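You operate a simulated robot arm through the tools that you are given. There is no shell and no other tool. Be economical: measure what you need, move in short steps, check, and stop when the job is done.

You are at the controls of a simulated robot arm. One attempt, no reset.

TASK
Put things in order on the top of the table by the fence. At the end: the blue bay card (marked "SPARE") from the top of the table by the fence stands where the cream card (marked "IN USE") stood; the small beige tub (marked "7.2 %") from the top of the table by the fence stands where the clean card in teal stood; the clean card in teal stands where the blue bay card stood; the cream card from the top of the table by the fence stands on top of the green dust pan; whatever was shut is shut again. Leave all else as you found it, and nothing knocked over.
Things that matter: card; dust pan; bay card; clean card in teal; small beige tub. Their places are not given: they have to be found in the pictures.

Only the result counts: the job must be done as asked and must still hold three seconds after the hand-in. Knocking over, shifting, dropping, spilling or breaking anything else fails it.

THE ROBOT
A 7-joint arm with a two-finger parallel gripper, fixed in place. Base frame: the origin is at the foot of the arm, x ahead of it, y to its left, z up; the work surface is at about z = 0.86. Lengths are in m, angles in degrees, forces in N, time in s.
With the tool pointing down near the work surface it reaches from about 0.24 to 0.68 m from the base axis. Its first joint turns from -66.0 to 66.0 degrees. Payload 2.4 kg.
Tool frame: the origin (TCP) lies between the finger pads and is the grasp point; the fingertips stand 0.03 m ahead of it; z points along the fingers, y is the line along which they close. Largest opening 0.094 m; finger width 0.028, thickness 0.01; the body of the gripper, 0.05 by 0.096 m, starts 0.055 m behind the TCP.
Orientation is that of the tool frame in the base frame, as [roll, pitch, yaw] about the fixed x, y, z axes, in that order (R = Rz(yaw) Ry(pitch) Rx(roll)). With the fingers straight down and closing along the base's y, the tool's x points along the base's -x, its y along +y and its z along -z.

THE INTERFACE
- The arm moves only by the tool move_arm. Its argument "series" is a list of rows, each a list of 3 entries, a list of its own where there are three numbers: the shift along the base's x, y, z in m, then the turn, a rotation vector about the base's x, y, z in degrees, then the finger opening in m, from 0 to 0.094. In form: [[[x, y, z], [rx, ry, rz], grip], ...]. A call has 1 to 10 rows; each row is the pose to reach, as a shift and turn from the pose commanded when the call began. A row lasts 0.2 s, in which the tool goes at most 0.05 m and 8.6 degrees; a call with a longer step from one row to the next is refused whole, and so is a gripper value outside its range. A pose out of reach is approached as far as the arm can. The call stops where the force on the tool passes 40 N (or 10 N more than at its start, if that is more) or the arm is blocked; 0.2 s more then pass. Each finger travels about 0.153 m/s and halts on what it meets, pressing with about 44 N; the grip force reading is that of the motor and also rises with nothing between the fingers. The clock runs only during rows and for 0.2 s after the last one: add rows that repeat a pose to give the fingers time. The reply holds the time, the measured pose of the TCP, the force on the tool along the base axes, the opening and the grip force, in the units named above and with some noise.
- Cameras (640 x 400 px; columns grow to the right, rows downward): "scene" is fixed at [0.0545, 0.495, 1.44]; the picture's right is [-0.57, -0.82, 0.00], its down [-0.51, 0.36, -0.78] and it looks along [0.64, -0.45, -0.62] (base axes); focal length 270 px, centre (320, 200). "wrist" rides on the gripper at [-0.037, 0, -0.058] in the tool frame; the picture's right is [0.00, -1.00, 0.00], its down [0.97, 0.00, -0.24] and it looks along [0.24, 0.00, 0.97] (tool axes); focal length 218 px, centre (320, 200).
- snapshot(camera): a new picture of that camera. No time passes.
- measure_at(camera, pixels): for up to 12 pixels [column, row] of the newest picture of that camera ("zoom" is the newest enlarged one), the place [x, y, z] in the base frame of the surface seen there, good to about 0.003 m, but the place of the scene camera against the robot may be out by one fixed shift of up to 0.012 m in any direction. No time passes.
- enlarge(camera, box): a new picture of the part [left, top, right, bottom] of that camera's present view, enlarged. No time passes.
- job_done(): hands the job in; it is judged then, once.

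Go step by step. Measure first, check grasps and placings, and put right what went wrong. The budget is 80 turns and 54 pictures, counting those below and the enlarged ones. Unless the task says otherwise, let go and move clear before handing in, and close with one line.

The tools are called after "Request:" as a command line: name --argument value ..., lists and objects as JSON in quotes. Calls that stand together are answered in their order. move_arm: Moves the arm, as the interface text tells. Its arguments: {"type":"object","properties":{"series":{"type":"array"}},"required":["series"]} The other tools are called the same way: snapshot (camera) takes a picture; measure_at (camera, pixels) gives the place of the surface under pixels of a picture; enlarge (camera, box) takes an enlarged picture of a part of a camera's view; job_done () hands the job in.

At the start:

```text
clock: 0.0
eef_pos: [0.3698, 0.1505, 1.1807]
orientation: [180.0, -0.1, -180.0]
ft_force: [0.3, -0.1, -0.4]
opening: 0.0942
finger_force: 0.1
```

scene: 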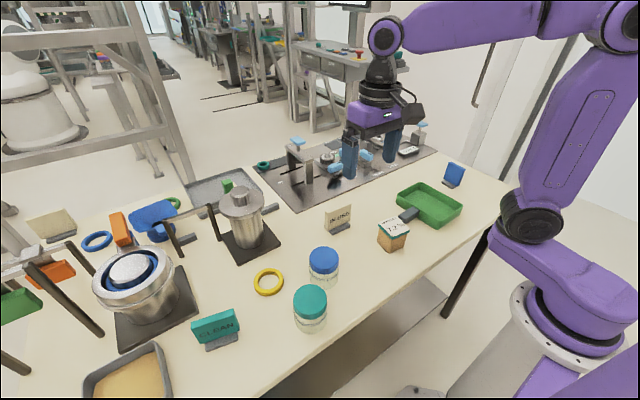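
wrist: 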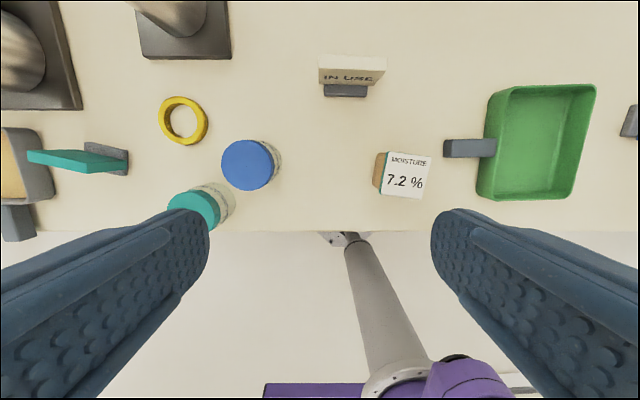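

The scene shows the teal CLEAN card near (215,328), the cream IN USE card at (338,217), the tub at (393,235), the dust pan at (430,205) and a blue card at (454,174). I'll enlarge these areas to see them better.

Request:
enlarge --camera "scene" --box '[310, 140, 490, 260]'

Request:
measure_at --camera "zoom" --pixels '[[320, 200]]'

Request:
measure_at --camera "wrist" --pixels '[[352, 60], [346, 92], [325, 70], [382, 70], [405, 175], [380, 170], [470, 148], [540, 140], [540, 88], [80, 160], [122, 155], [630, 122]]'

Request:
enlarge --camera "scene" --box '[150, 270, 300, 370]'

```text
3.33 times, centred on (400, 200) of scene
```

zoom: 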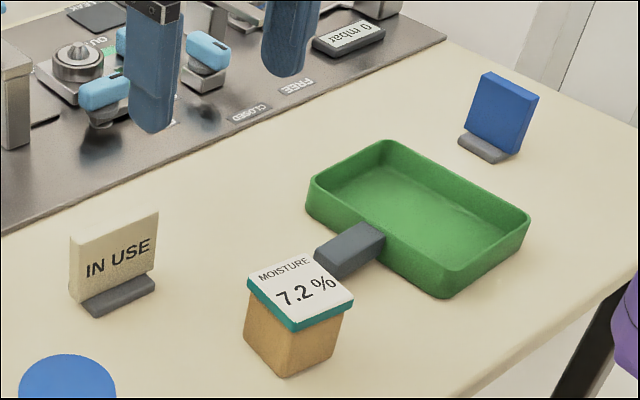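

```text
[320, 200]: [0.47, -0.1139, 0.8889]
```

```text
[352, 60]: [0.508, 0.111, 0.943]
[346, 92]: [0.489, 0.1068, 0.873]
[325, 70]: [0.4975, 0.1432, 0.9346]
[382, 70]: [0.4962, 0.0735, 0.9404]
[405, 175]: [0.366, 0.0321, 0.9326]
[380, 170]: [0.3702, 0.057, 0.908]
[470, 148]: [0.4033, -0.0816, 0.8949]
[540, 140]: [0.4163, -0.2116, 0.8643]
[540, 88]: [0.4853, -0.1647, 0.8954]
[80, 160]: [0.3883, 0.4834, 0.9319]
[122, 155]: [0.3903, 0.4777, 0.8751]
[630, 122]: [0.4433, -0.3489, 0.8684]
```

```text
4.00 times, centred on (225, 320) of scene
```

zoom: 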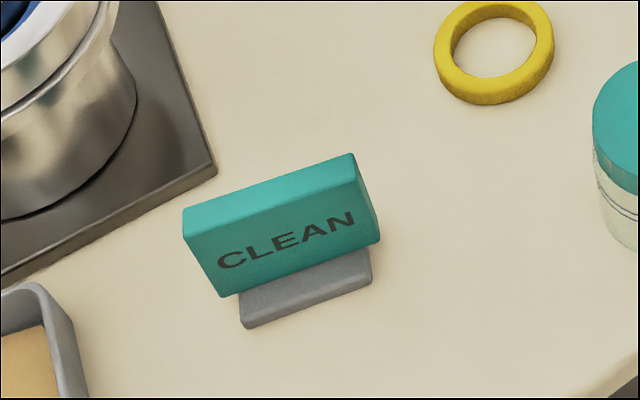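

The wrist camera gives usable places for the cream card at about (0.50,0.11), the tub at (0.365,0.035), the teal card at (0.39,0.48) and a foot at (630,122) for the blue one. I'll measure corners of the cream card, tub and pan more finely from an enlarged wrist view.

Request:
enlarge --camera "wrist" --box '[300, 40, 460, 140]'

Request:
measure_at --camera "wrist" --pixels '[[500, 105], [580, 100], [492, 185], [562, 185], [530, 140], [590, 86], [482, 196], [572, 197], [500, 90], [485, 150]]'

```text
4.00 times, centred on (380, 90) of wrist
```

zoom: 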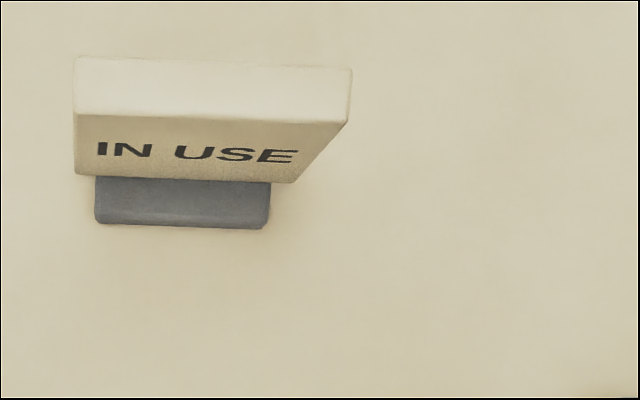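

```text
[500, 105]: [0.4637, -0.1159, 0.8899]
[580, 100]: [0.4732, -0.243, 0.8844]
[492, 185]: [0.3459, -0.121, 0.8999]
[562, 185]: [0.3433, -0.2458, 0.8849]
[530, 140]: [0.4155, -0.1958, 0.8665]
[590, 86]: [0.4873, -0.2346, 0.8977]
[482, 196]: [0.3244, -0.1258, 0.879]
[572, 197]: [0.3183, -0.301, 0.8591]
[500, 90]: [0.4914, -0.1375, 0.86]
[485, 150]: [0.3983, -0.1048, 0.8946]
```

The cream card's top runs from (75,57) to (352,67) in the enlarged picture. I'll measure its corners, its foot and the plate behind it.

Request:
measure_at --camera "zoom" --pixels '[[80, 62], [80, 108], [345, 72], [338, 118], [210, 90], [210, 66], [210, 112], [85, 170], [285, 178], [105, 215], [260, 222], [180, 200]]'

Request:
move_arm --series '[[[0, -0.05, 0], [0, 0, 0], 0.094], [[0, -0.1, 0], [0, 0, 0], 0.094], [[0, -0.15, 0], [0, 0, 0], 0.094], [[0, -0.2, 0], [0, 0, 0], 0.094], [[0, -0.25, 0], [0, 0, 0], 0.094], [[0, -0.3, 0], [0, 0, 0], 0.094], [[0, -0.35, 0], [0, 0, 0], 0.094], [[0, -0.4, 0], [0, 0, 0], 0.094]]'

Request:
snapshot --camera "wrist"

```text
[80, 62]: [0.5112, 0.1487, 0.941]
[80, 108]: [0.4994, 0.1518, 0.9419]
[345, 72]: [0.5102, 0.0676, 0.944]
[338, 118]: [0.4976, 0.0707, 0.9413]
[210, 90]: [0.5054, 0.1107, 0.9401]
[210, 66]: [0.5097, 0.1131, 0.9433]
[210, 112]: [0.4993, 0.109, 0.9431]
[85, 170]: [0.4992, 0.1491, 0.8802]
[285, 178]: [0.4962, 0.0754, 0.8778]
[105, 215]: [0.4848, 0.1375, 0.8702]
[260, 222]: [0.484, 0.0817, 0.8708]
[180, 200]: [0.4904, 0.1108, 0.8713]
```

```text
clock: 1.8
eef_pos: [0.368, -0.2507, 1.1854]
orientation: [-179.9, 0.0, -180.0]
ft_force: [-0.2, 0.7, -1.0]
opening: 0.0938
finger_force: 0.0
```

```text
48 pictures are left
```

wrist: 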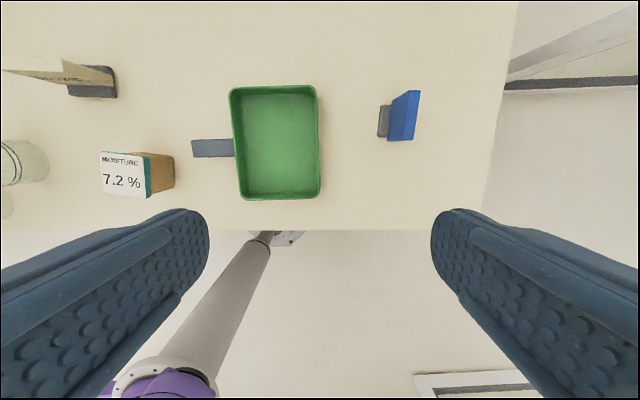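

The cream plate spans x 0.498–0.511, y 0.069–0.151, with its top at z 0.942, so it is about 13 mm thick. The blue card is now visible at (403,115), so I'll enlarge it along with the pan.

Request:
enlarge --camera "wrist" --box '[340, 70, 500, 170]'

Request:
measure_at --camera "zoom" --pixels '[[277, 90], [320, 85], [210, 272], [280, 275], [240, 180], [210, 200], [275, 105], [310, 270], [190, 272], [160, 265], [165, 145], [178, 200]]'

Request:
measure_at --camera "wrist" --pixels '[[232, 90], [315, 87], [241, 196], [318, 196], [278, 140], [250, 100], [305, 100], [250, 185], [310, 185], [195, 148], [232, 148], [274, 88]]'

```text
4.00 times, centred on (420, 120) of wrist
```

zoom: 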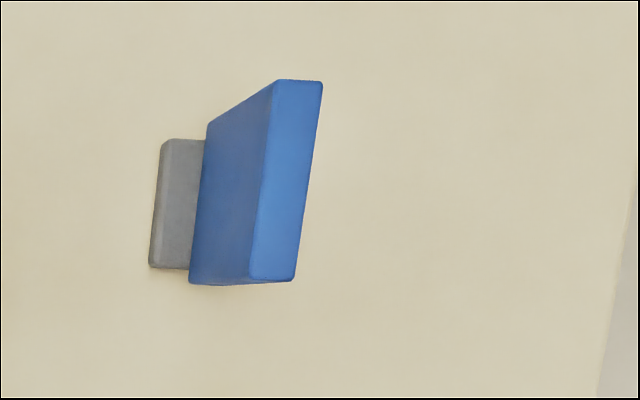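

```text
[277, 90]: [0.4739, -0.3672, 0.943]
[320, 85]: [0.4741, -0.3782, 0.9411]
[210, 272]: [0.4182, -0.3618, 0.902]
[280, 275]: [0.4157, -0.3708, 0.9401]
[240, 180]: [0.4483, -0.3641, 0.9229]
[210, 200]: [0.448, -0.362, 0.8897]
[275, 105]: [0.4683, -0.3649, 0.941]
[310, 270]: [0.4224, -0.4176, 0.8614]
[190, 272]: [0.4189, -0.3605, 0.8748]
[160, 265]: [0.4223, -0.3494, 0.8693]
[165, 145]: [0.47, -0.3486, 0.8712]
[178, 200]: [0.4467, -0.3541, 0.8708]
```

```text
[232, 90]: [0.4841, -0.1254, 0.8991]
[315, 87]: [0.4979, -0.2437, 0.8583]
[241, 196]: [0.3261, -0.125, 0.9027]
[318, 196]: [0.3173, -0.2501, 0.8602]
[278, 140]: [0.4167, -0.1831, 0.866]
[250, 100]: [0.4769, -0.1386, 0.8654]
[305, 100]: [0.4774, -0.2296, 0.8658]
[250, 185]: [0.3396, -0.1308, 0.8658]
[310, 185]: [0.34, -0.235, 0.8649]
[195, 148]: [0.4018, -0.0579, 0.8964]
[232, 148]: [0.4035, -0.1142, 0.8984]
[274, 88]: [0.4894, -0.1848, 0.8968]
```

The blue plate is centred near (0.444,-0.369) with its top at 0.942, and its +y face is blank. I'll move further to -y to check for "SPARE" on the far face.

Request:
move_arm --series '[[[0, -0.05, 0], [0, 0, 0], 0.094], [[0, -0.1, 0], [0, 0, 0], 0.094], [[0, -0.15, 0], [0, 0, 0], 0.094], [[0, -0.2, 0], [0, 0, 0], 0.094], [[0, -0.22, 0], [0, 0, 0], 0.094]]'

Request:
snapshot --camera "wrist"

```text
clock: 3.0
eef_pos: [0.3687, -0.4695, 1.1802]
orientation: [180.0, 0.0, 180.0]
ft_force: [0.1, 0.7, 0.0]
opening: 0.0941
finger_force: 0.0
```

```text
46 pictures are left
```

wrist: 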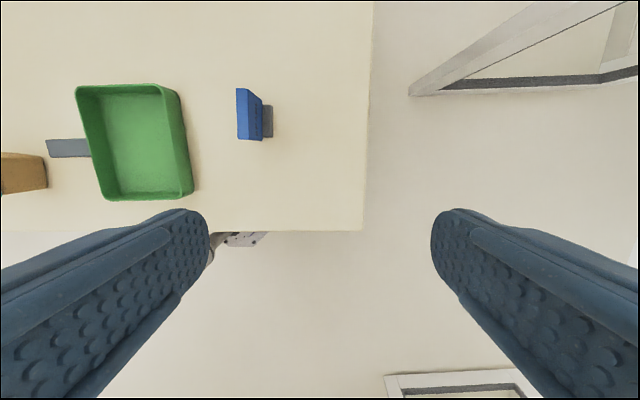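

Request:
enlarge --camera "wrist" --box '[210, 75, 306, 155]'

Request:
measure_at --camera "wrist" --pixels '[[240, 92], [250, 136], [240, 136], [258, 115], [268, 135], [268, 110], [270, 122]]'

```text
5.00 times, centred on (258, 115) of wrist
```

zoom: 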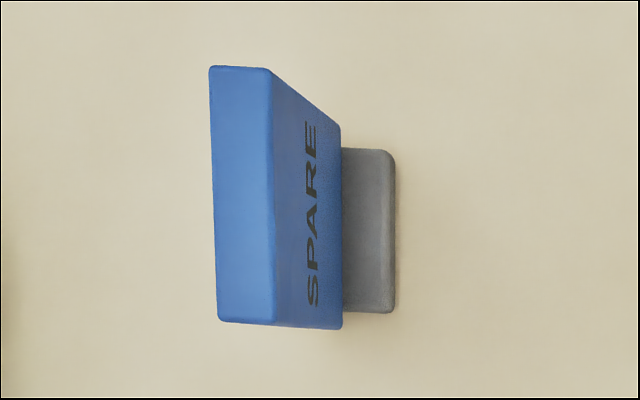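

```text
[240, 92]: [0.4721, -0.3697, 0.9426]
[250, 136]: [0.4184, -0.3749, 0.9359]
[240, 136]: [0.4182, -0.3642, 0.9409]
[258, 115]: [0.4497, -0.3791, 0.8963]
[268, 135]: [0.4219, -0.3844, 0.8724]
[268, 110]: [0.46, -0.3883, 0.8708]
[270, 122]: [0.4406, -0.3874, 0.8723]
```

"SPARE" reads on the blue card's -y face (zoom 311,215), and its foot is centred under the plate, so the card's centre is (0.444,-0.369). Next I'll go to the cream card with the tool turned -90° about z so the fingers close along x.

Request:
move_arm --series '[[[0.01, 0.049, 0], [0, 0, -8.2], 0.094], [[0.02, 0.097, 0], [0, 0, -16.4], 0.094], [[0.03, 0.145, 0], [0, 0, -24.6], 0.094], [[0.04, 0.193, 0], [0, 0, -32.8], 0.094], [[0.05, 0.241, 0], [0, 0, -41], 0.094], [[0.06, 0.289, 0], [0, 0, -49.2], 0.094], [[0.07, 0.337, 0], [0, 0, -57.4], 0.094], [[0.08, 0.385, 0], [0, 0, -65.6], 0.094], [[0.09, 0.433, 0], [0, 0, -73.8], 0.094], [[0.1, 0.481, 0], [0, 0, -82], 0.094]]'

Request:
move_arm --series '[[[0.02, 0.045, 0], [0, 0, -8], 0.094], [[0.035, 0.09, -0.01], [0, 0, -8], 0.094], [[0.035, 0.0985, -0.05], [0, 0, -8], 0.094], [[0.035, 0.0985, -0.08], [0, 0, -8], 0.094], [[0.035, 0.0985, -0.08], [0, 0, -8], 0.094]]'

Request:
snapshot --camera "wrist"

```text
clock: 5.2
eef_pos: [0.4686, 0.0151, 1.1819]
orientation: [180.0, 0.0, 98.0]
ft_force: [0.5, 0.1, -0.2]
opening: 0.0941
finger_force: 0.1
```

```text
clock: 6.4
eef_pos: [0.5045, 0.1106, 1.1]
orientation: [-180.0, 0.0, 89.9]
ft_force: [-0.2, 0.8, 0.2]
opening: 0.0941
finger_force: 0.0
```

```text
44 pictures are left
```

wrist: 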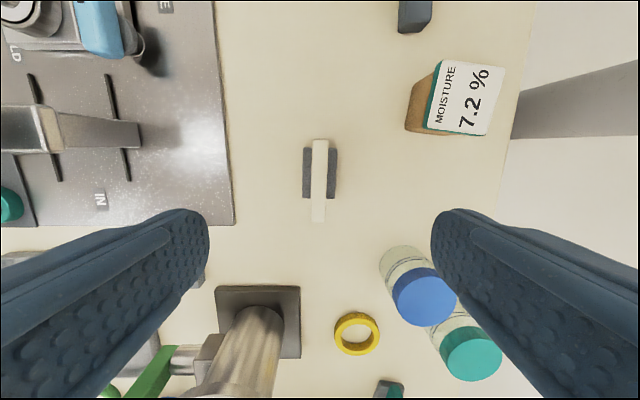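

The card sits edge-on and centred at column 319, between the fingers. I'll descend to z 0.922 and close.

Request:
move_arm --series '[[[0, 0, -0.048], [0, 0, 0], 0.094], [[0, 0, -0.096], [0, 0, 0], 0.08], [[0, 0, -0.14], [0, 0, 0], 0.07], [[0, 0, -0.165], [0, 0, 0], 0.06], [[0, 0, -0.178], [0, 0, 0], 0.06], [[0, 0, -0.178], [0, 0, 0], 0.03], [[0, 0, -0.178], [0, 0, 0], 0.0], [[0, 0, -0.178], [0, 0, 0], 0.0]]'

Request:
move_arm --series '[[[0, 0, 0.03], [0, 0, 0], 0.0], [[0, 0, 0.075], [0, 0, 0], 0.0], [[0, 0, 0.12], [0, 0, 0], 0.0], [[0, 0, 0.12], [0, 0, 0], 0.0]]'

Request:
snapshot --camera "wrist"

Request:
enlarge --camera "scene" --box '[260, 120, 420, 240]'

```text
clock: 8.2
eef_pos: [0.5061, 0.1118, 0.9221]
orientation: [-180.0, 0.0, 90.0]
ft_force: [0.4, 0.1, 0.4]
opening: 0.0196
finger_force: 44.3
```

```text
clock: 9.2
eef_pos: [0.5049, 0.1115, 1.043]
orientation: [-180.0, -0.1, 90.1]
ft_force: [0.2, -0.5, -0.9]
opening: 0.0198
finger_force: 44.4
```

```text
43 pictures are left
```

wrist: 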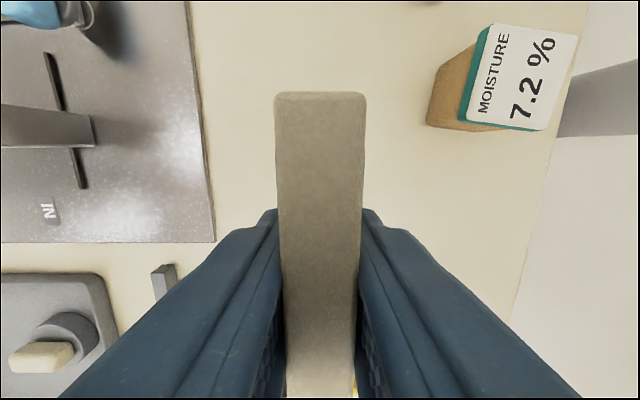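

```text
3.33 times, centred on (340, 180) of scene
```

zoom: 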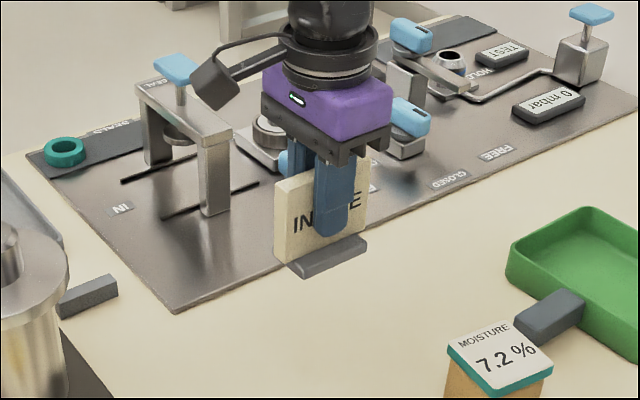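

The card is held upright, with an opening of 0.0196. I'll carry it over the pan centre (0.410,-0.183) and lower it.

Request:
move_arm --series '[[[-0.016, -0.045, 0], [0, 0, 0], 0.0], [[-0.03, -0.09, 0], [0, 0, 0], 0.0], [[-0.045, -0.135, 0], [0, 0, 0], 0.0], [[-0.06, -0.18, 0], [0, 0, 0], 0.0], [[-0.075, -0.225, 0], [0, 0, 0], 0.0], [[-0.09, -0.27, 0], [0, 0, 0], 0.0], [[-0.095, -0.294, 0], [0, 0, 0], 0.0], [[-0.095, -0.294, -0.04], [0, 0, 0], 0.0], [[-0.095, -0.294, -0.08], [0, 0, 0], 0.0], [[-0.095, -0.294, -0.08], [0, 0, 0], 0.0]]'

Request:
enlarge --camera "scene" --box '[350, 120, 510, 240]'

Request:
snapshot --camera "wrist"

```text
clock: 11.4
eef_pos: [0.4064, -0.1843, 0.963]
orientation: [-180.0, 0.1, 90.0]
ft_force: [-0.7, -0.1, -0.3]
opening: 0.0198
finger_force: 44.6
```

```text
3.33 times, centred on (430, 180) of scene
```

zoom: 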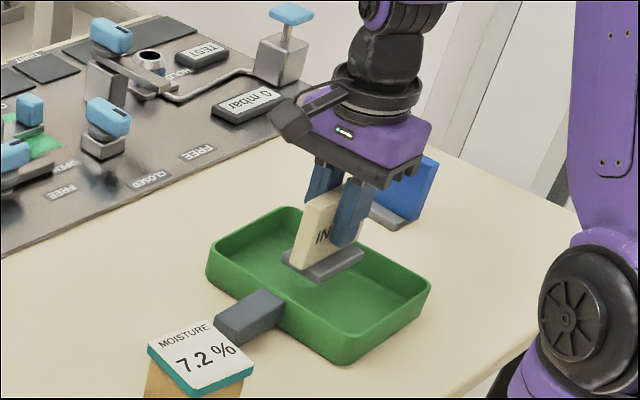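

```text
40 pictures are left
```

wrist: 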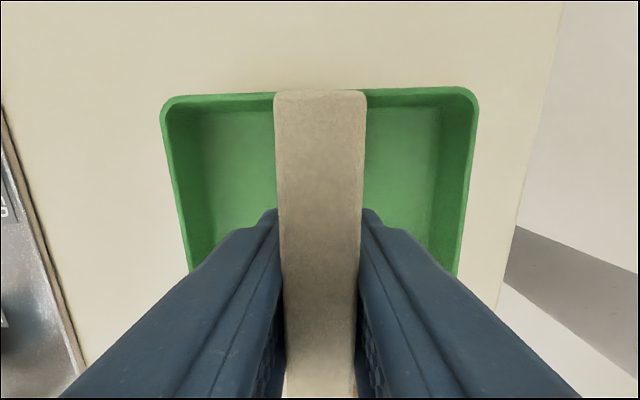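

The card is centred over the pan tray with clearance on all sides. I'll lower it to touch.

Request:
move_arm --series '[[[0, 0, -0.02], [0, 0, 0], 0.0], [[0, 0, -0.03], [0, 0, 0], 0.0], [[0, 0, -0.033], [0, 0, 0], 0.0], [[0, 0, -0.035], [0, 0, 0], 0.0], [[0, 0, -0.035], [0, 0, 0], 0.0]]'

Request:
enlarge --camera "scene" --box '[380, 150, 480, 230]'

```text
clock: 12.6
eef_pos: [0.4093, -0.1819, 0.9288]
orientation: [-180.0, -0.1, 90.0]
ft_force: [-0.2, -0.2, -1.1]
opening: 0.0197
finger_force: 44.0
```

```text
5.00 times, centred on (430, 190) of scene
```

zoom: 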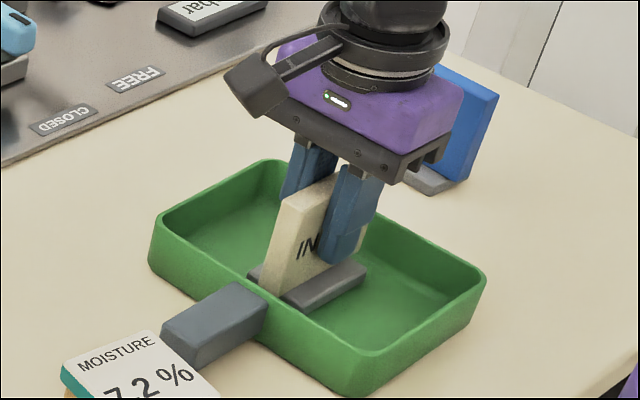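

It is almost on the floor and the force is still about zero. I'll lower by millimetres and watch the force.

Request:
move_arm --series '[[[0, 0, -0.001], [0, 0, 0], 0.0], [[0, 0, -0.002], [0, 0, 0], 0.0], [[0, 0, -0.002], [0, 0, 0], 0.0]]'

```text
clock: 13.3
eef_pos: [0.4097, -0.1837, 0.9275]
orientation: [-180.0, 0.0, 90.0]
ft_force: [-2.7, 1.6, 11.0]
opening: 0.0197
finger_force: 43.9
stopped in row 3: the force on the tool passed its limit (the readings are from after the stop); the commanded pose is now the measured one
```

The tool reads 11 N of upward force, so the card is on the pan floor. I'll open the fingers and lift straight up.

Request:
move_arm --series '[[[0, 0, 0], [0, 0, 0], 0.03], [[0, 0, 0], [0, 0, 0], 0.06], [[0, 0, 0], [0, 0, 0], 0.06], [[0, 0, 0.04], [0, 0, 0], 0.06], [[0, 0, 0.085], [0, 0, 0], 0.06], [[0, 0, 0.13], [0, 0, 0], 0.08], [[0, 0, 0.17], [0, 0, 0], 0.09]]'

Request:
enlarge --camera "scene" --box '[350, 120, 510, 240]'

```text
clock: 14.9
eef_pos: [0.409, -0.1837, 1.098]
orientation: [-180.0, 0.0, 90.0]
ft_force: [0.3, -0.7, 0.4]
opening: 0.0899
finger_force: 0.0
```

```text
3.33 times, centred on (430, 180) of scene
```

zoom: 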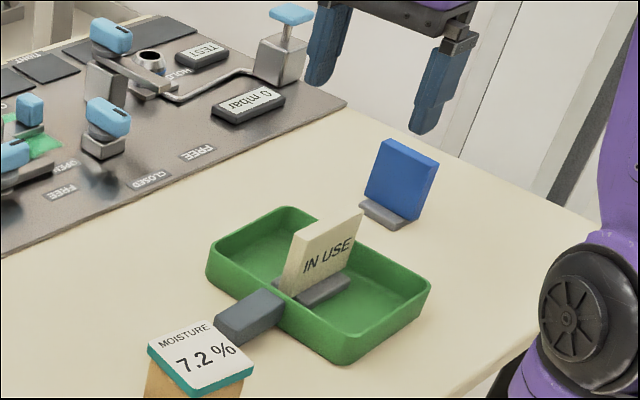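

The cream card stands in the pan. Next is the blue card: I'll turn back +87° and hover over (0.444,-0.369).

Request:
move_arm --series '[[[0.004, -0.02, 0], [0, 0, 8.5], 0.09], [[0.008, -0.04, 0], [0, 0, 17], 0.09], [[0.012, -0.06, 0], [0, 0, 25.5], 0.09], [[0.016, -0.08, 0], [0, 0, 34], 0.09], [[0.02, -0.1, 0], [0, 0, 42.5], 0.09], [[0.024, -0.12, 0], [0, 0, 51], 0.09], [[0.028, -0.14, 0], [0, 0, 59.5], 0.09], [[0.032, -0.16, 0], [0, 0, 68], 0.09], [[0.035, -0.175, 0], [0, 0, 76.5], 0.09], [[0.035, -0.1855, 0], [0, 0, 85], 0.09]]'

Request:
move_arm --series '[[[0, 0, 0], [0, 0, 2], 0.09], [[0, 0, 0], [0, 0, 2], 0.09]]'

Request:
snapshot --camera "wrist"

```text
clock: 17.1
eef_pos: [0.4452, -0.3685, 1.0968]
orientation: [180.0, 0.0, 175.1]
ft_force: [0.4, -0.5, 0.6]
opening: 0.0899
finger_force: 0.1
```

```text
clock: 17.8
eef_pos: [0.444, -0.3681, 1.097]
orientation: [179.9, 0.0, 176.9]
ft_force: [-0.1, -0.5, 0.3]
opening: 0.0901
finger_force: 0.1
```

```text
37 pictures are left
```

wrist: 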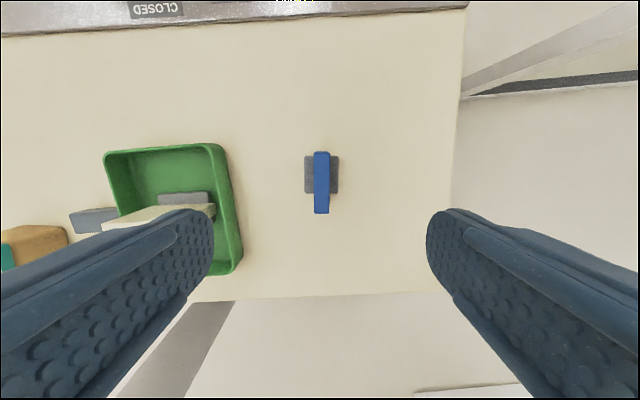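

The blue card is aligned at column 321. I'll descend, grip it and lift.

Request:
move_arm --series '[[[0, -0.001, -0.048], [0, 0, 0], 0.09], [[0, -0.001, -0.096], [0, 0, 0], 0.08], [[0, -0.001, -0.14], [0, 0, 0], 0.07], [[0, -0.001, -0.165], [0, 0, 0], 0.06], [[0, -0.001, -0.1755], [0, 0, 0], 0.06], [[0, -0.001, -0.1755], [0, 0, 0], 0.03], [[0, -0.001, -0.1755], [0, 0, 0], 0.0], [[0, -0.001, -0.1755], [0, 0, 0], 0.0]]'

Request:
move_arm --series '[[[0, 0, 0.03], [0, 0, 0], 0.0], [[0, 0, 0.075], [0, 0, 0], 0.0], [[0, 0, 0.12], [0, 0, 0], 0.0], [[0, 0, 0.165], [0, 0, 0], 0.0], [[0, 0, 0.165], [0, 0, 0], 0.0]]'

Request:
snapshot --camera "wrist"

```text
clock: 19.6
eef_pos: [0.4413, -0.3729, 0.9217]
orientation: [-180.0, 0.0, 177.1]
ft_force: [0.8, -0.3, 0.4]
opening: 0.0198
finger_force: 43.8
```

```text
clock: 20.8
eef_pos: [0.4444, -0.374, 1.0855]
orientation: [180.0, 0.1, 177.0]
ft_force: [0.2, -0.4, -1.1]
opening: 0.0195
finger_force: 43.5
```

```text
36 pictures are left
```

wrist: 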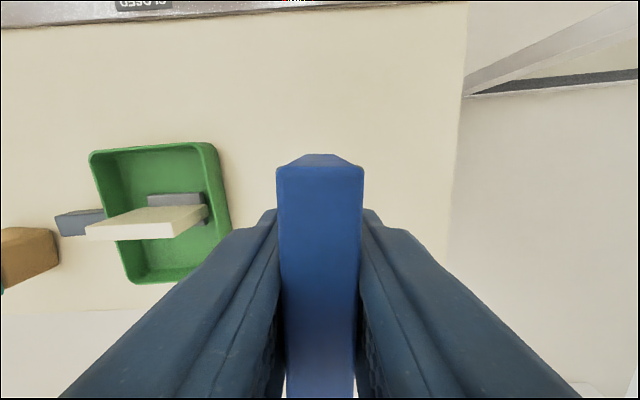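

The blue card is held upright. I'll carry it to (0.505,0.110), turning -87° on the way so SPARE faces the way IN USE did.

Request:
move_arm --series '[[[0.006, 0.045, 0], [0, 0, -8.5], 0.0], [[0.012, 0.09, 0], [0, 0, -17], 0.0], [[0.018, 0.135, 0], [0, 0, -25.5], 0.0], [[0.024, 0.18, 0], [0, 0, -34], 0.0], [[0.03, 0.225, 0], [0, 0, -42.5], 0.0], [[0.036, 0.27, 0], [0, 0, -51], 0.0], [[0.042, 0.315, 0], [0, 0, -59.5], 0.0], [[0.048, 0.36, 0], [0, 0, -68], 0.0], [[0.054, 0.405, 0], [0, 0, -76.5], 0.0], [[0.06, 0.45, 0], [0, 0, -85], 0.0]]'

Request:
move_arm --series '[[[0.001, 0.03, 0], [0, 0, -2], 0.0], [[0.001, 0.03, -0.045], [0, 0, -2], 0.0], [[0.001, 0.03, -0.09], [0, 0, -2], 0.0], [[0.001, 0.03, -0.13], [0, 0, -2], 0.0], [[0.001, 0.03, -0.155], [0, 0, -2], 0.0], [[0.001, 0.03, -0.16], [0, 0, -2], 0.0], [[0.001, 0.03, -0.16], [0, 0, -2], 0.0]]'

Request:
enlarge --camera "scene" --box '[260, 140, 420, 260]'

```text
clock: 22.9
eef_pos: [0.5028, 0.0816, 1.083]
orientation: [180.0, 0.1, 92.0]
ft_force: [-0.4, 0.1, -2.0]
opening: 0.0197
finger_force: 44.4
```

```text
clock: 24.6
eef_pos: [0.5061, 0.1064, 0.9262]
orientation: [-179.9, 0.0, 90.0]
ft_force: [1.1, 0.0, -0.3]
opening: 0.0196
finger_force: 44.1
```

```text
3.33 times, centred on (340, 200) of scene
```

zoom: 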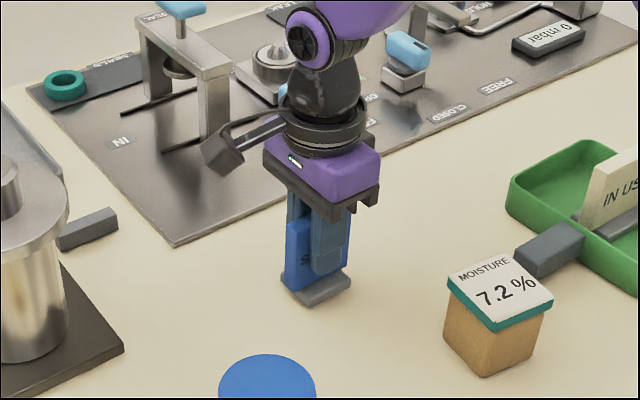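

The card is over its spot and about 4 mm up, so I'll lower it until it touches.

Request:
move_arm --series '[[[0, 0, -0.002], [0, 0, 0], 0.0], [[0, 0, -0.003], [0, 0, 0], 0.0], [[0, 0, -0.004], [0, 0, 0], 0.0], [[0, 0, -0.005], [0, 0, 0], 0.0], [[0, 0, -0.006], [0, 0, 0], 0.0]]'

```text
clock: 25.8
eef_pos: [0.5063, 0.1098, 0.9214]
orientation: [179.9, 0.0, 90.1]
ft_force: [-1.6, -1.8, 13.1]
opening: 0.0198
finger_force: 44.0
```

The tool reads 13 N upward, so the card is down. I'll release it and rise.

Request:
move_arm --series '[[[0, 0, 0.001], [0, 0, 0], 0.0], [[0, 0, 0.001], [0, 0, 0], 0.03], [[0, 0, 0.001], [0, 0, 0], 0.06], [[0, 0, 0.001], [0, 0, 0], 0.06], [[0, 0, 0.04], [0, 0, 0], 0.06], [[0, 0, 0.085], [0, 0, 0], 0.06], [[0, 0, 0.13], [0, 0, 0], 0.08], [[0, 0, 0.175], [0, 0, 0], 0.09], [[0, 0, 0.22], [0, 0, 0], 0.09], [[0, 0, 0.22], [0, 0, 0], 0.09]]'

Request:
snapshot --camera "wrist"

Request:
snapshot --camera "scene"

```text
clock: 27.9
eef_pos: [0.504, 0.1106, 1.1407]
orientation: [-179.9, 0.0, 90.1]
ft_force: [0.6, 0.2, -0.5]
opening: 0.09
finger_force: 0.1
```

```text
34 pictures are left
```

wrist: 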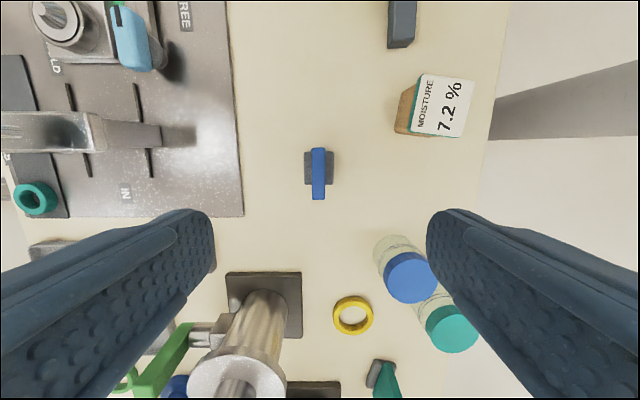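

```text
33 pictures are left
```

scene: 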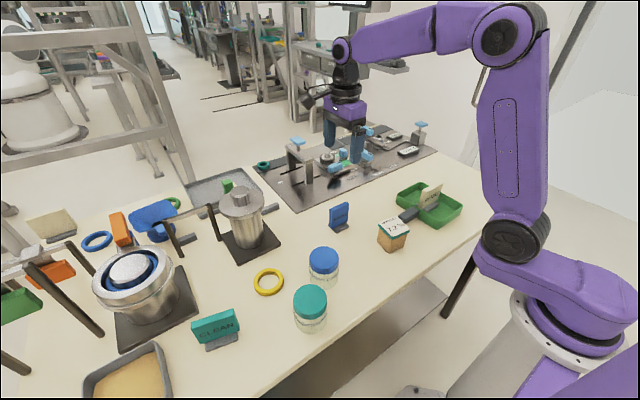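

The blue card stands in the cream card's place at column 319. Now I'll move up and over to look at the teal card.

Request:
move_arm --series '[[[-0.02, 0.04, 0.02], [0, 0, 0], 0.094], [[-0.04, 0.08, 0.04], [0, 0, 0], 0.094], [[-0.06, 0.12, 0.06], [0, 0, 0], 0.094], [[-0.08, 0.16, 0.06], [0, 0, 0], 0.094], [[-0.1, 0.2, 0.06], [0, 0, 0], 0.094], [[-0.12, 0.24, 0.06], [0, 0, 0], 0.094], [[-0.125, 0.28, 0.06], [0, 0, 0], 0.094], [[-0.125, 0.31, 0.06], [0, 0, 0], 0.094], [[-0.125, 0.31, 0.06], [0, 0, 0], 0.094]]'

Request:
snapshot --camera "wrist"

```text
clock: 29.9
eef_pos: [0.38, 0.421, 1.2008]
orientation: [180.0, 0.0, 90.1]
ft_force: [-0.8, -0.4, -0.3]
opening: 0.094
finger_force: 0.1
```

```text
32 pictures are left
```

wrist: 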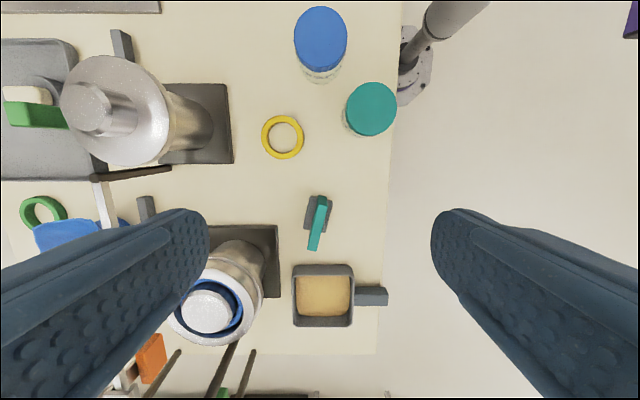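

The teal card is at (317,222), slightly turned, with the grey tray at (322,295) and the steel pot at (235,275) nearby. I'll enlarge and measure.

Request:
enlarge --camera "wrist" --box '[240, 170, 400, 270]'

Request:
measure_at --camera "zoom" --pixels '[[310, 115], [345, 120], [280, 310], [310, 318], [315, 215], [270, 100], [365, 120], [255, 225], [340, 235], [110, 330], [150, 230], [215, 390]]'

Request:
measure_at --camera "wrist" --pixels '[[295, 268], [350, 268], [322, 266], [262, 262], [265, 280], [250, 250], [276, 228], [276, 290], [300, 322], [240, 245]]'

```text
4.00 times, centred on (320, 220) of wrist
```

zoom: 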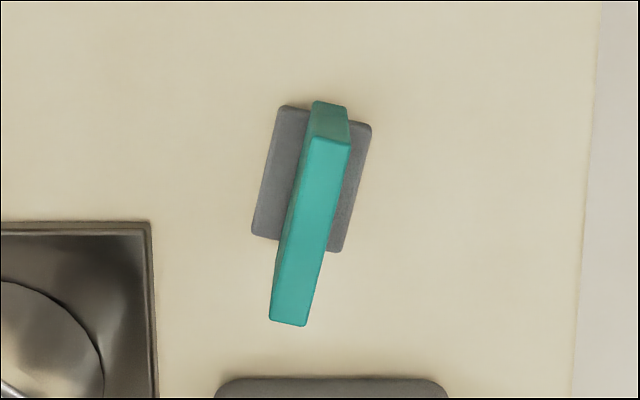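

```text
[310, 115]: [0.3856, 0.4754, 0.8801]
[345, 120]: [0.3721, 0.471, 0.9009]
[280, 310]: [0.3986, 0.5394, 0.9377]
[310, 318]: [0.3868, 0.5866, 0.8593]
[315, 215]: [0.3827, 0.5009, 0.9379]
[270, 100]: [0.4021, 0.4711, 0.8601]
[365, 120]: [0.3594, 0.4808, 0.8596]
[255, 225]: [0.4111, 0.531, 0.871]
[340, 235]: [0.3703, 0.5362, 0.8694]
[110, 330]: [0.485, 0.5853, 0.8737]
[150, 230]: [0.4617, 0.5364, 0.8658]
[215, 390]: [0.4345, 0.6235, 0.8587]
```

```text
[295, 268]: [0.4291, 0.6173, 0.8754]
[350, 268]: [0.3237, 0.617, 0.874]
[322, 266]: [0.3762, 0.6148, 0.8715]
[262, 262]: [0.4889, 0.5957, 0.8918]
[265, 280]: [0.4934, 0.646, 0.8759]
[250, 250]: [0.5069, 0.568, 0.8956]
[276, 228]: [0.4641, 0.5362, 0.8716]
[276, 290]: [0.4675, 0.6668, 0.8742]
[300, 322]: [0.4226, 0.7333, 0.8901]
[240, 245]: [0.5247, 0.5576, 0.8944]
```

The teal plate's centre is at (0.384,0.509), turned -13.4° from the y axis. I'll turn to match, hover over it and check.

Request:
move_arm --series '[[[0.002, 0.04, 0], [0, 0, -7], 0.094], [[0.004, 0.08, 0], [0, 0, -13.4], 0.094], [[0.004, 0.089, -0.04], [0, 0, -13.4], 0.094], [[0.004, 0.089, -0.085], [0, 0, -13.4], 0.09], [[0.004, 0.089, -0.12], [0, 0, -13.4], 0.08], [[0.004, 0.089, -0.12], [0, 0, -13.4], 0.08]]'

Request:
snapshot --camera "wrist"

```text
clock: 31.4
eef_pos: [0.3825, 0.5083, 1.0807]
orientation: [-180.0, 0.0, 76.6]
ft_force: [-0.5, 0.1, 0.8]
opening: 0.0799
finger_force: 0.0
out of reach, approached as far as the arm can: row 2
```

```text
30 pictures are left
```

wrist: 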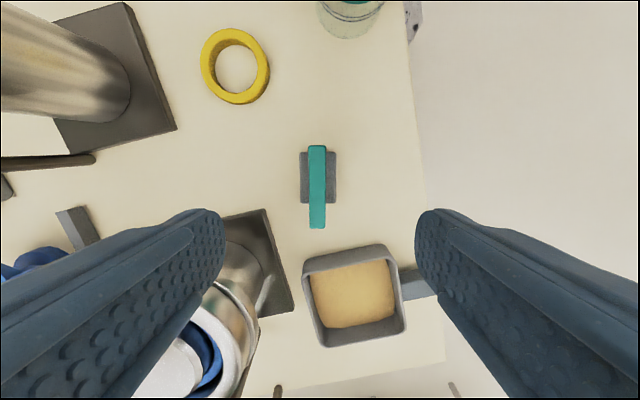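

The card is aligned at column 317, and neighbours are clear of the narrowed fingers. I'll descend, grip it and lift.

Request:
move_arm --series '[[[0, 0, -0.045], [0, 0, 0], 0.07], [[0, 0, -0.09], [0, 0, 0], 0.06], [[0, 0, -0.135], [0, 0, 0], 0.06], [[0, 0, -0.16], [0, 0, 0], 0.06], [[0, 0, -0.16], [0, 0, 0], 0.03], [[0, 0, -0.16], [0, 0, 0], 0.0], [[0, 0, -0.16], [0, 0, 0], 0.0]]'

Request:
move_arm --series '[[[0, 0, 0.03], [0, 0, 0], 0.0], [[0, 0, 0.075], [0, 0, 0], 0.0], [[0, 0, 0.12], [0, 0, 0], 0.0], [[0, 0, 0.165], [0, 0, 0], 0.0], [[0, 0, 0.165], [0, 0, 0], 0.0]]'

Request:
snapshot --camera "wrist"

Request:
snapshot --camera "scene"

```text
clock: 33.0
eef_pos: [0.3821, 0.5069, 0.9223]
orientation: [179.9, -0.1, 76.6]
ft_force: [0.6, -0.2, 1.3]
opening: 0.0198
finger_force: 43.7
```

```text
clock: 34.1
eef_pos: [0.3837, 0.5096, 1.0844]
orientation: [180.0, -0.1, 76.7]
ft_force: [-0.7, -0.2, -1.1]
opening: 0.0196
finger_force: 43.9
```

```text
29 pictures are left
```

wrist: 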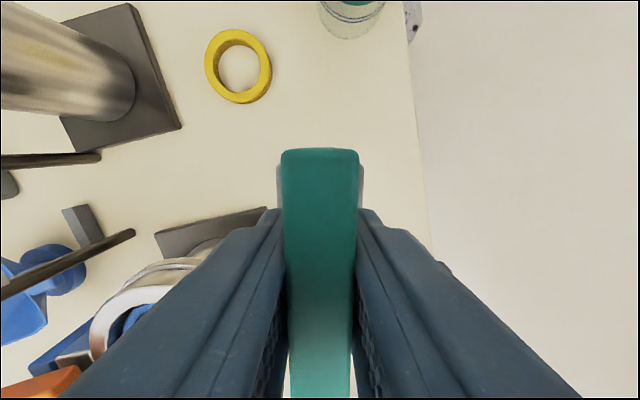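

```text
28 pictures are left
```

scene: 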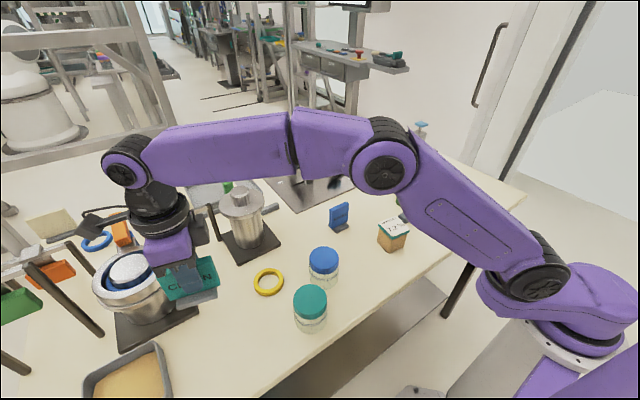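

The teal card is held. I'll carry it to (0.444,-0.370), turning +100.4° in two stages.

Request:
move_arm --series '[[[0.003, -0.046, 0.0], [0, 0, 5], 0.0], [[0.006, -0.092, 0.01], [0, 0, 10], 0.0], [[0.009, -0.138, 0.02], [0, 0, 15], 0.0], [[0.012, -0.184, 0.02], [0, 0, 20], 0.0], [[0.015, -0.23, 0.02], [0, 0, 25], 0.0], [[0.018, -0.276, 0.02], [0, 0, 30], 0.0], [[0.021, -0.322, 0.02], [0, 0, 35], 0.0], [[0.024, -0.368, 0.02], [0, 0, 40], 0.0], [[0.027, -0.414, 0.02], [0, 0, 45], 0.0], [[0.03, -0.46, 0.02], [0, 0, 50], 0.0]]'

Request:
move_arm --series '[[[0.003, -0.046, 0], [0, 0, 5], 0.0], [[0.006, -0.092, 0], [0, 0, 10], 0.0], [[0.009, -0.138, 0], [0, 0, 15], 0.0], [[0.012, -0.184, 0], [0, 0, 20], 0.0], [[0.015, -0.23, 0], [0, 0, 25], 0.0], [[0.018, -0.276, 0], [0, 0, 30], 0.0], [[0.021, -0.322, 0], [0, 0, 35.5], 0.0], [[0.024, -0.368, 0], [0, 0, 43], 0.0], [[0.03, -0.409, 0], [0, 0, 50.4], 0.0], [[0.03, -0.419, 0], [0, 0, 50.4], 0.0]]'

Request:
move_arm --series '[[[0, 0, -0.045], [0, 0, 0], 0.0], [[0, 0, -0.09], [0, 0, 0], 0.0], [[0, 0, -0.135], [0, 0, 0], 0.0], [[0, 0, -0.165], [0, 0, 0], 0.0], [[0, 0, -0.178], [0, 0, 0], 0.0], [[0, 0, -0.178], [0, 0, 0], 0.0]]'

Request:
snapshot --camera "scene"

```text
clock: 36.4
eef_pos: [0.4151, 0.0516, 1.1055]
orientation: [180.0, 0.0, 126.6]
ft_force: [0.0, -0.4, -0.8]
opening: 0.0196
finger_force: 43.2
```

```text
clock: 38.5
eef_pos: [0.4446, -0.3702, 1.1046]
orientation: [-179.9, 0.0, 177.1]
ft_force: [0.2, -0.2, -0.6]
opening: 0.0194
finger_force: 44.1
```

```text
clock: 40.0
eef_pos: [0.4443, -0.3712, 0.9288]
orientation: [-179.9, 0.0, 177.0]
ft_force: [0.7, 0.0, -1.6]
opening: 0.0195
finger_force: 43.7
```

```text
27 pictures are left
```

scene: 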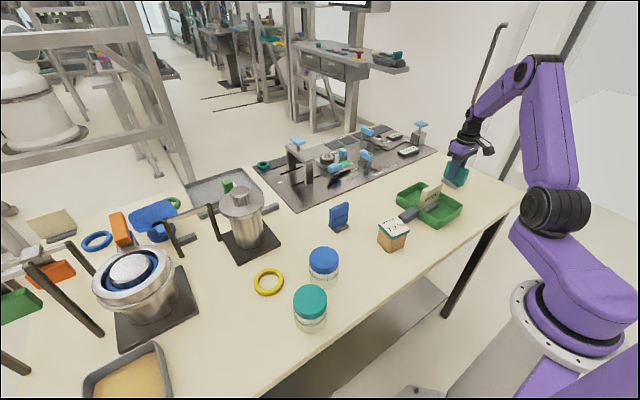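

The pose is (0.444,-0.371), about 6 mm above where it should touch. I'll lower it in small steps.

Request:
move_arm --series '[[[0, 0, -0.003], [0, 0, 0], 0.0], [[0, 0, -0.004], [0, 0, 0], 0.0], [[0, 0, -0.005], [0, 0, 0], 0.0], [[0, 0, -0.006], [0, 0, 0], 0.0], [[0, 0, -0.007], [0, 0, 0], 0.0], [[0, 0, -0.007], [0, 0, 0], 0.0]]'

```text
clock: 41.4
eef_pos: [0.4454, -0.3706, 0.9215]
orientation: [-179.9, 0.0, 177.0]
ft_force: [0.0, 0.0, -0.4]
opening: 0.0194
finger_force: 43.9
```

Request:
move_arm --series '[[[0, 0, -0.001], [0, 0, 0], 0.0], [[0, 0, -0.002], [0, 0, 0], 0.0], [[0, 0, -0.002], [0, 0, 0], 0.0]]'

```text
clock: 42.1
eef_pos: [0.4457, -0.3703, 0.9224]
orientation: [-179.8, 0.2, 177.1]
ft_force: [-3.4, 6.4, 34.3]
opening: 0.0194
finger_force: 43.9
```

The tool reads 34 N, firm contact. I'll back off 1 mm, release and rise.

Request:
move_arm --series '[[[0, 0, 0.001], [0, 0, 0], 0.0], [[0, 0, 0.0015], [0, 0, 0], 0.0], [[0, 0, 0.0015], [0, 0, 0], 0.03], [[0, 0, 0.0015], [0, 0, 0], 0.06], [[0, 0, 0.0015], [0, 0, 0], 0.06], [[0, 0, 0.04], [0, 0, 0], 0.06], [[0, 0, 0.085], [0, 0, 0], 0.06], [[0, 0, 0.13], [0, 0, 0], 0.08], [[0, 0, 0.18], [0, 0, 0], 0.09], [[0, 0, 0.18], [0, 0, 0], 0.09]]'

Request:
snapshot --camera "wrist"

Request:
enlarge --camera "scene" --box '[350, 120, 510, 260]'

```text
clock: 44.4
eef_pos: [0.4446, -0.3697, 1.0962]
orientation: [179.9, 0.0, 177.1]
ft_force: [-0.3, 0.6, -0.3]
opening: 0.0901
finger_force: 0.1
```

```text
26 pictures are left
```

wrist: 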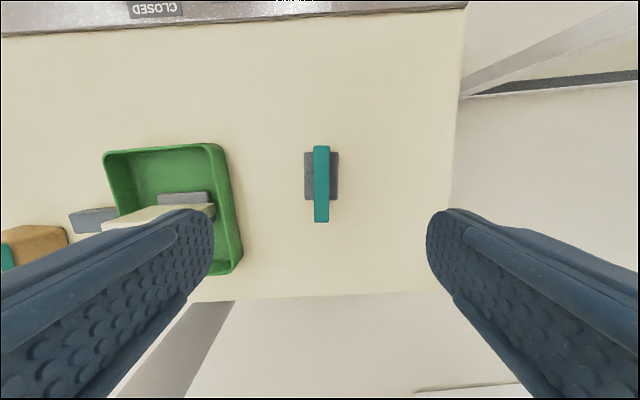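

```text
2.86 times, centred on (430, 190) of scene
```

zoom: 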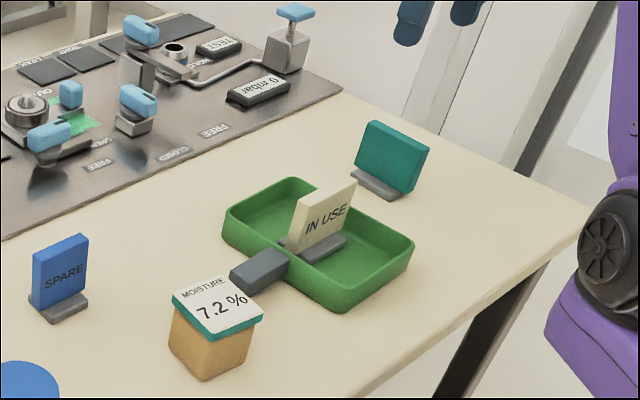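

The teal card's foot sits at the same pixels (304–339,152–200) where the blue card's was. Now I'll go to the tub and hover for a look.

Request:
move_arm --series '[[[-0.01, 0.045, 0.02], [0, 0, 3], 0.094], [[-0.02, 0.09, 0.03], [0, 0, 3], 0.094], [[-0.03, 0.135, 0.03], [0, 0, 3], 0.094], [[-0.04, 0.18, 0.03], [0, 0, 3], 0.094], [[-0.05, 0.225, 0.03], [0, 0, 3], 0.094], [[-0.06, 0.27, 0.03], [0, 0, 3], 0.094], [[-0.07, 0.315, 0.03], [0, 0, 3], 0.094], [[-0.08, 0.36, 0.03], [0, 0, 3], 0.094], [[-0.083, 0.4, 0.03], [0, 0, 3], 0.094], [[-0.083, 0.4, 0.03], [0, 0, 3], 0.094]]'

Request:
snapshot --camera "wrist"

Request:
enlarge --camera "wrist" --box '[240, 140, 400, 240]'

Request:
enlarge --camera "scene" --box '[360, 200, 424, 264]'

```text
refused: row 1 steps farther than a row can; nothing moved
```

```text
24 pictures are left
```

wrist: 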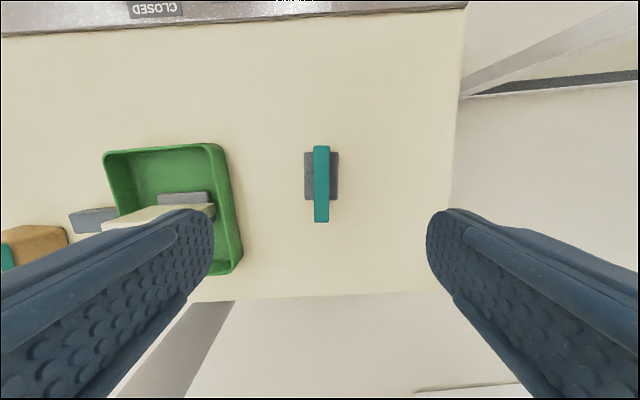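

```text
4.00 times, centred on (320, 190) of wrist
```

zoom: 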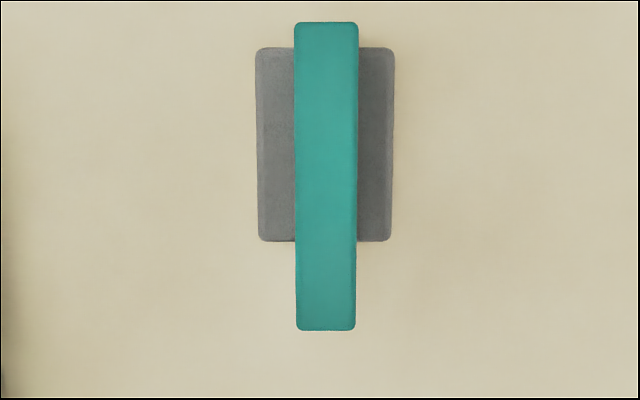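

```text
6.25 times, centred on (392, 232) of scene
```

zoom: 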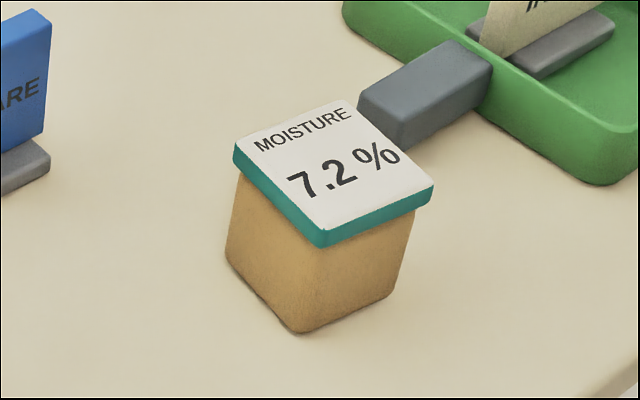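

The move was refused because its first step was too large. I'll repeat it with smaller steps.

Request:
move_arm --series '[[[-0.01, 0.04, 0.02], [0, 0, 3], 0.094], [[-0.02, 0.085, 0.03], [0, 0, 3], 0.094], [[-0.03, 0.13, 0.03], [0, 0, 3], 0.094], [[-0.04, 0.175, 0.03], [0, 0, 3], 0.094], [[-0.05, 0.22, 0.03], [0, 0, 3], 0.094], [[-0.06, 0.265, 0.03], [0, 0, 3], 0.094], [[-0.07, 0.31, 0.03], [0, 0, 3], 0.094], [[-0.08, 0.355, 0.03], [0, 0, 3], 0.094], [[-0.083, 0.4, 0.03], [0, 0, 3], 0.094], [[-0.083, 0.4, 0.03], [0, 0, 3], 0.094]]'

Request:
snapshot --camera "wrist"

Request:
enlarge --camera "wrist" --box '[240, 140, 400, 240]'

```text
clock: 46.5
eef_pos: [0.3624, 0.0284, 1.1303]
orientation: [180.0, 0.0, -179.9]
ft_force: [0.0, 0.3, -0.8]
opening: 0.0937
finger_force: 0.1
```

```text
21 pictures are left
```

wrist: 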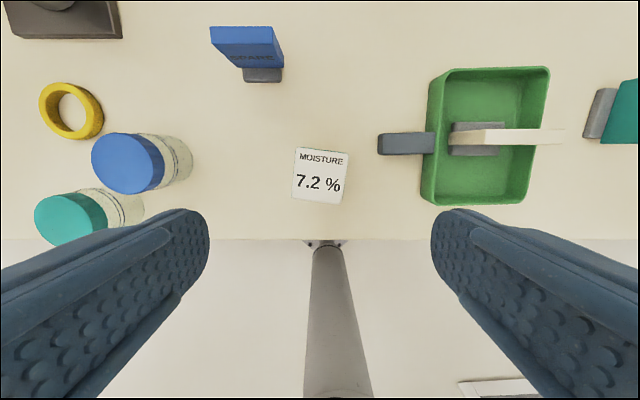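

```text
4.00 times, centred on (320, 190) of wrist
```

zoom: 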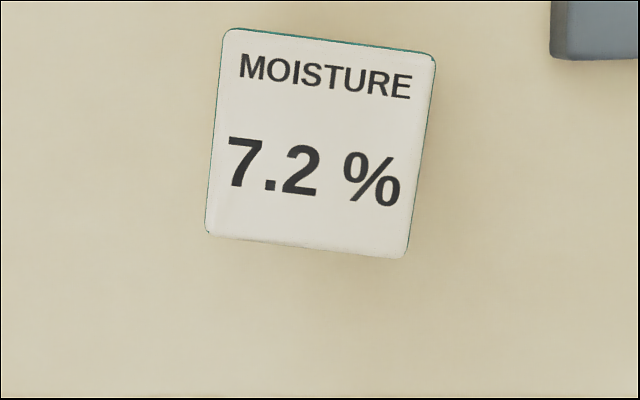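

The tub lid is centred near (318,143) in the zoom, which is about (0.364,0.0305), turned -7° and about 62 mm square. I'll align, descend and grip low, then lift slightly to check.

Request:
move_arm --series '[[[0.003, 0.0005, -0.03], [0, 0, -7], 0.094], [[0.003, 0.0005, -0.075], [0, 0, -7], 0.094], [[0.003, 0.0005, -0.12], [0, 0, -7], 0.094], [[0.003, 0.0005, -0.16], [0, 0, -7], 0.094], [[0.003, 0.0005, -0.2], [0, 0, -7], 0.094], [[0.003, 0.0005, -0.23], [0, 0, -7], 0.094], [[0.003, 0.0005, -0.23], [0, 0, -7], 0.094]]'

Request:
enlarge --camera "scene" --box '[350, 180, 446, 260]'

```text
clock: 48.1
eef_pos: [0.3647, 0.0309, 0.8999]
orientation: [-180.0, 0.0, 172.9]
ft_force: [-0.1, 0.5, 0.0]
opening: 0.0939
finger_force: 0.0
```

```text
5.00 times, centred on (398, 220) of scene
```

zoom: 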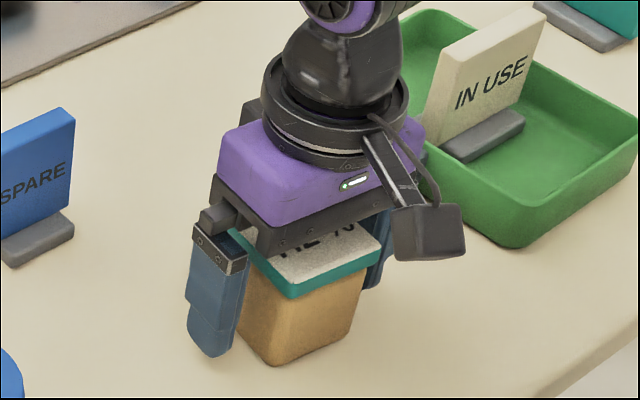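

The fingers straddle the tub. I'll close them, then lift 3 cm and check.

Request:
move_arm --series '[[[0, 0, 0], [0, 0, 0], 0.07], [[0, 0, 0], [0, 0, 0], 0.04], [[0, 0, 0], [0, 0, 0], 0.03], [[0, 0, 0.003], [0, 0, 0], 0.03], [[0, 0, 0.01], [0, 0, 0], 0.03], [[0, 0, 0.02], [0, 0, 0], 0.03], [[0, 0, 0.02], [0, 0, 0], 0.03]]'

Request:
enlarge --camera "scene" --box '[350, 180, 446, 260]'

```text
clock: 49.8
eef_pos: [0.3643, 0.0312, 0.9211]
orientation: [-180.0, 0.0, 173.1]
ft_force: [-0.7, -0.2, -2.1]
opening: 0.064
finger_force: 44.2
```

```text
5.00 times, centred on (398, 220) of scene
```

zoom: 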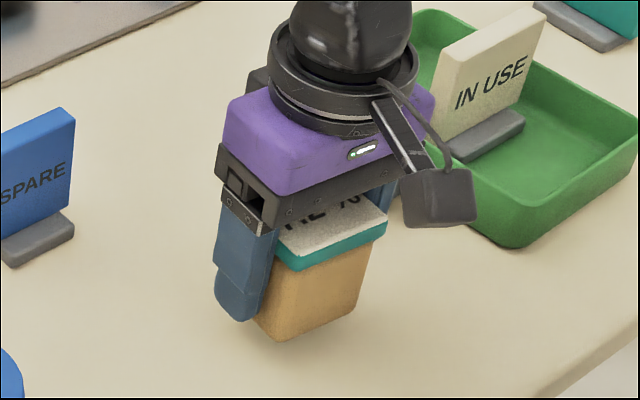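

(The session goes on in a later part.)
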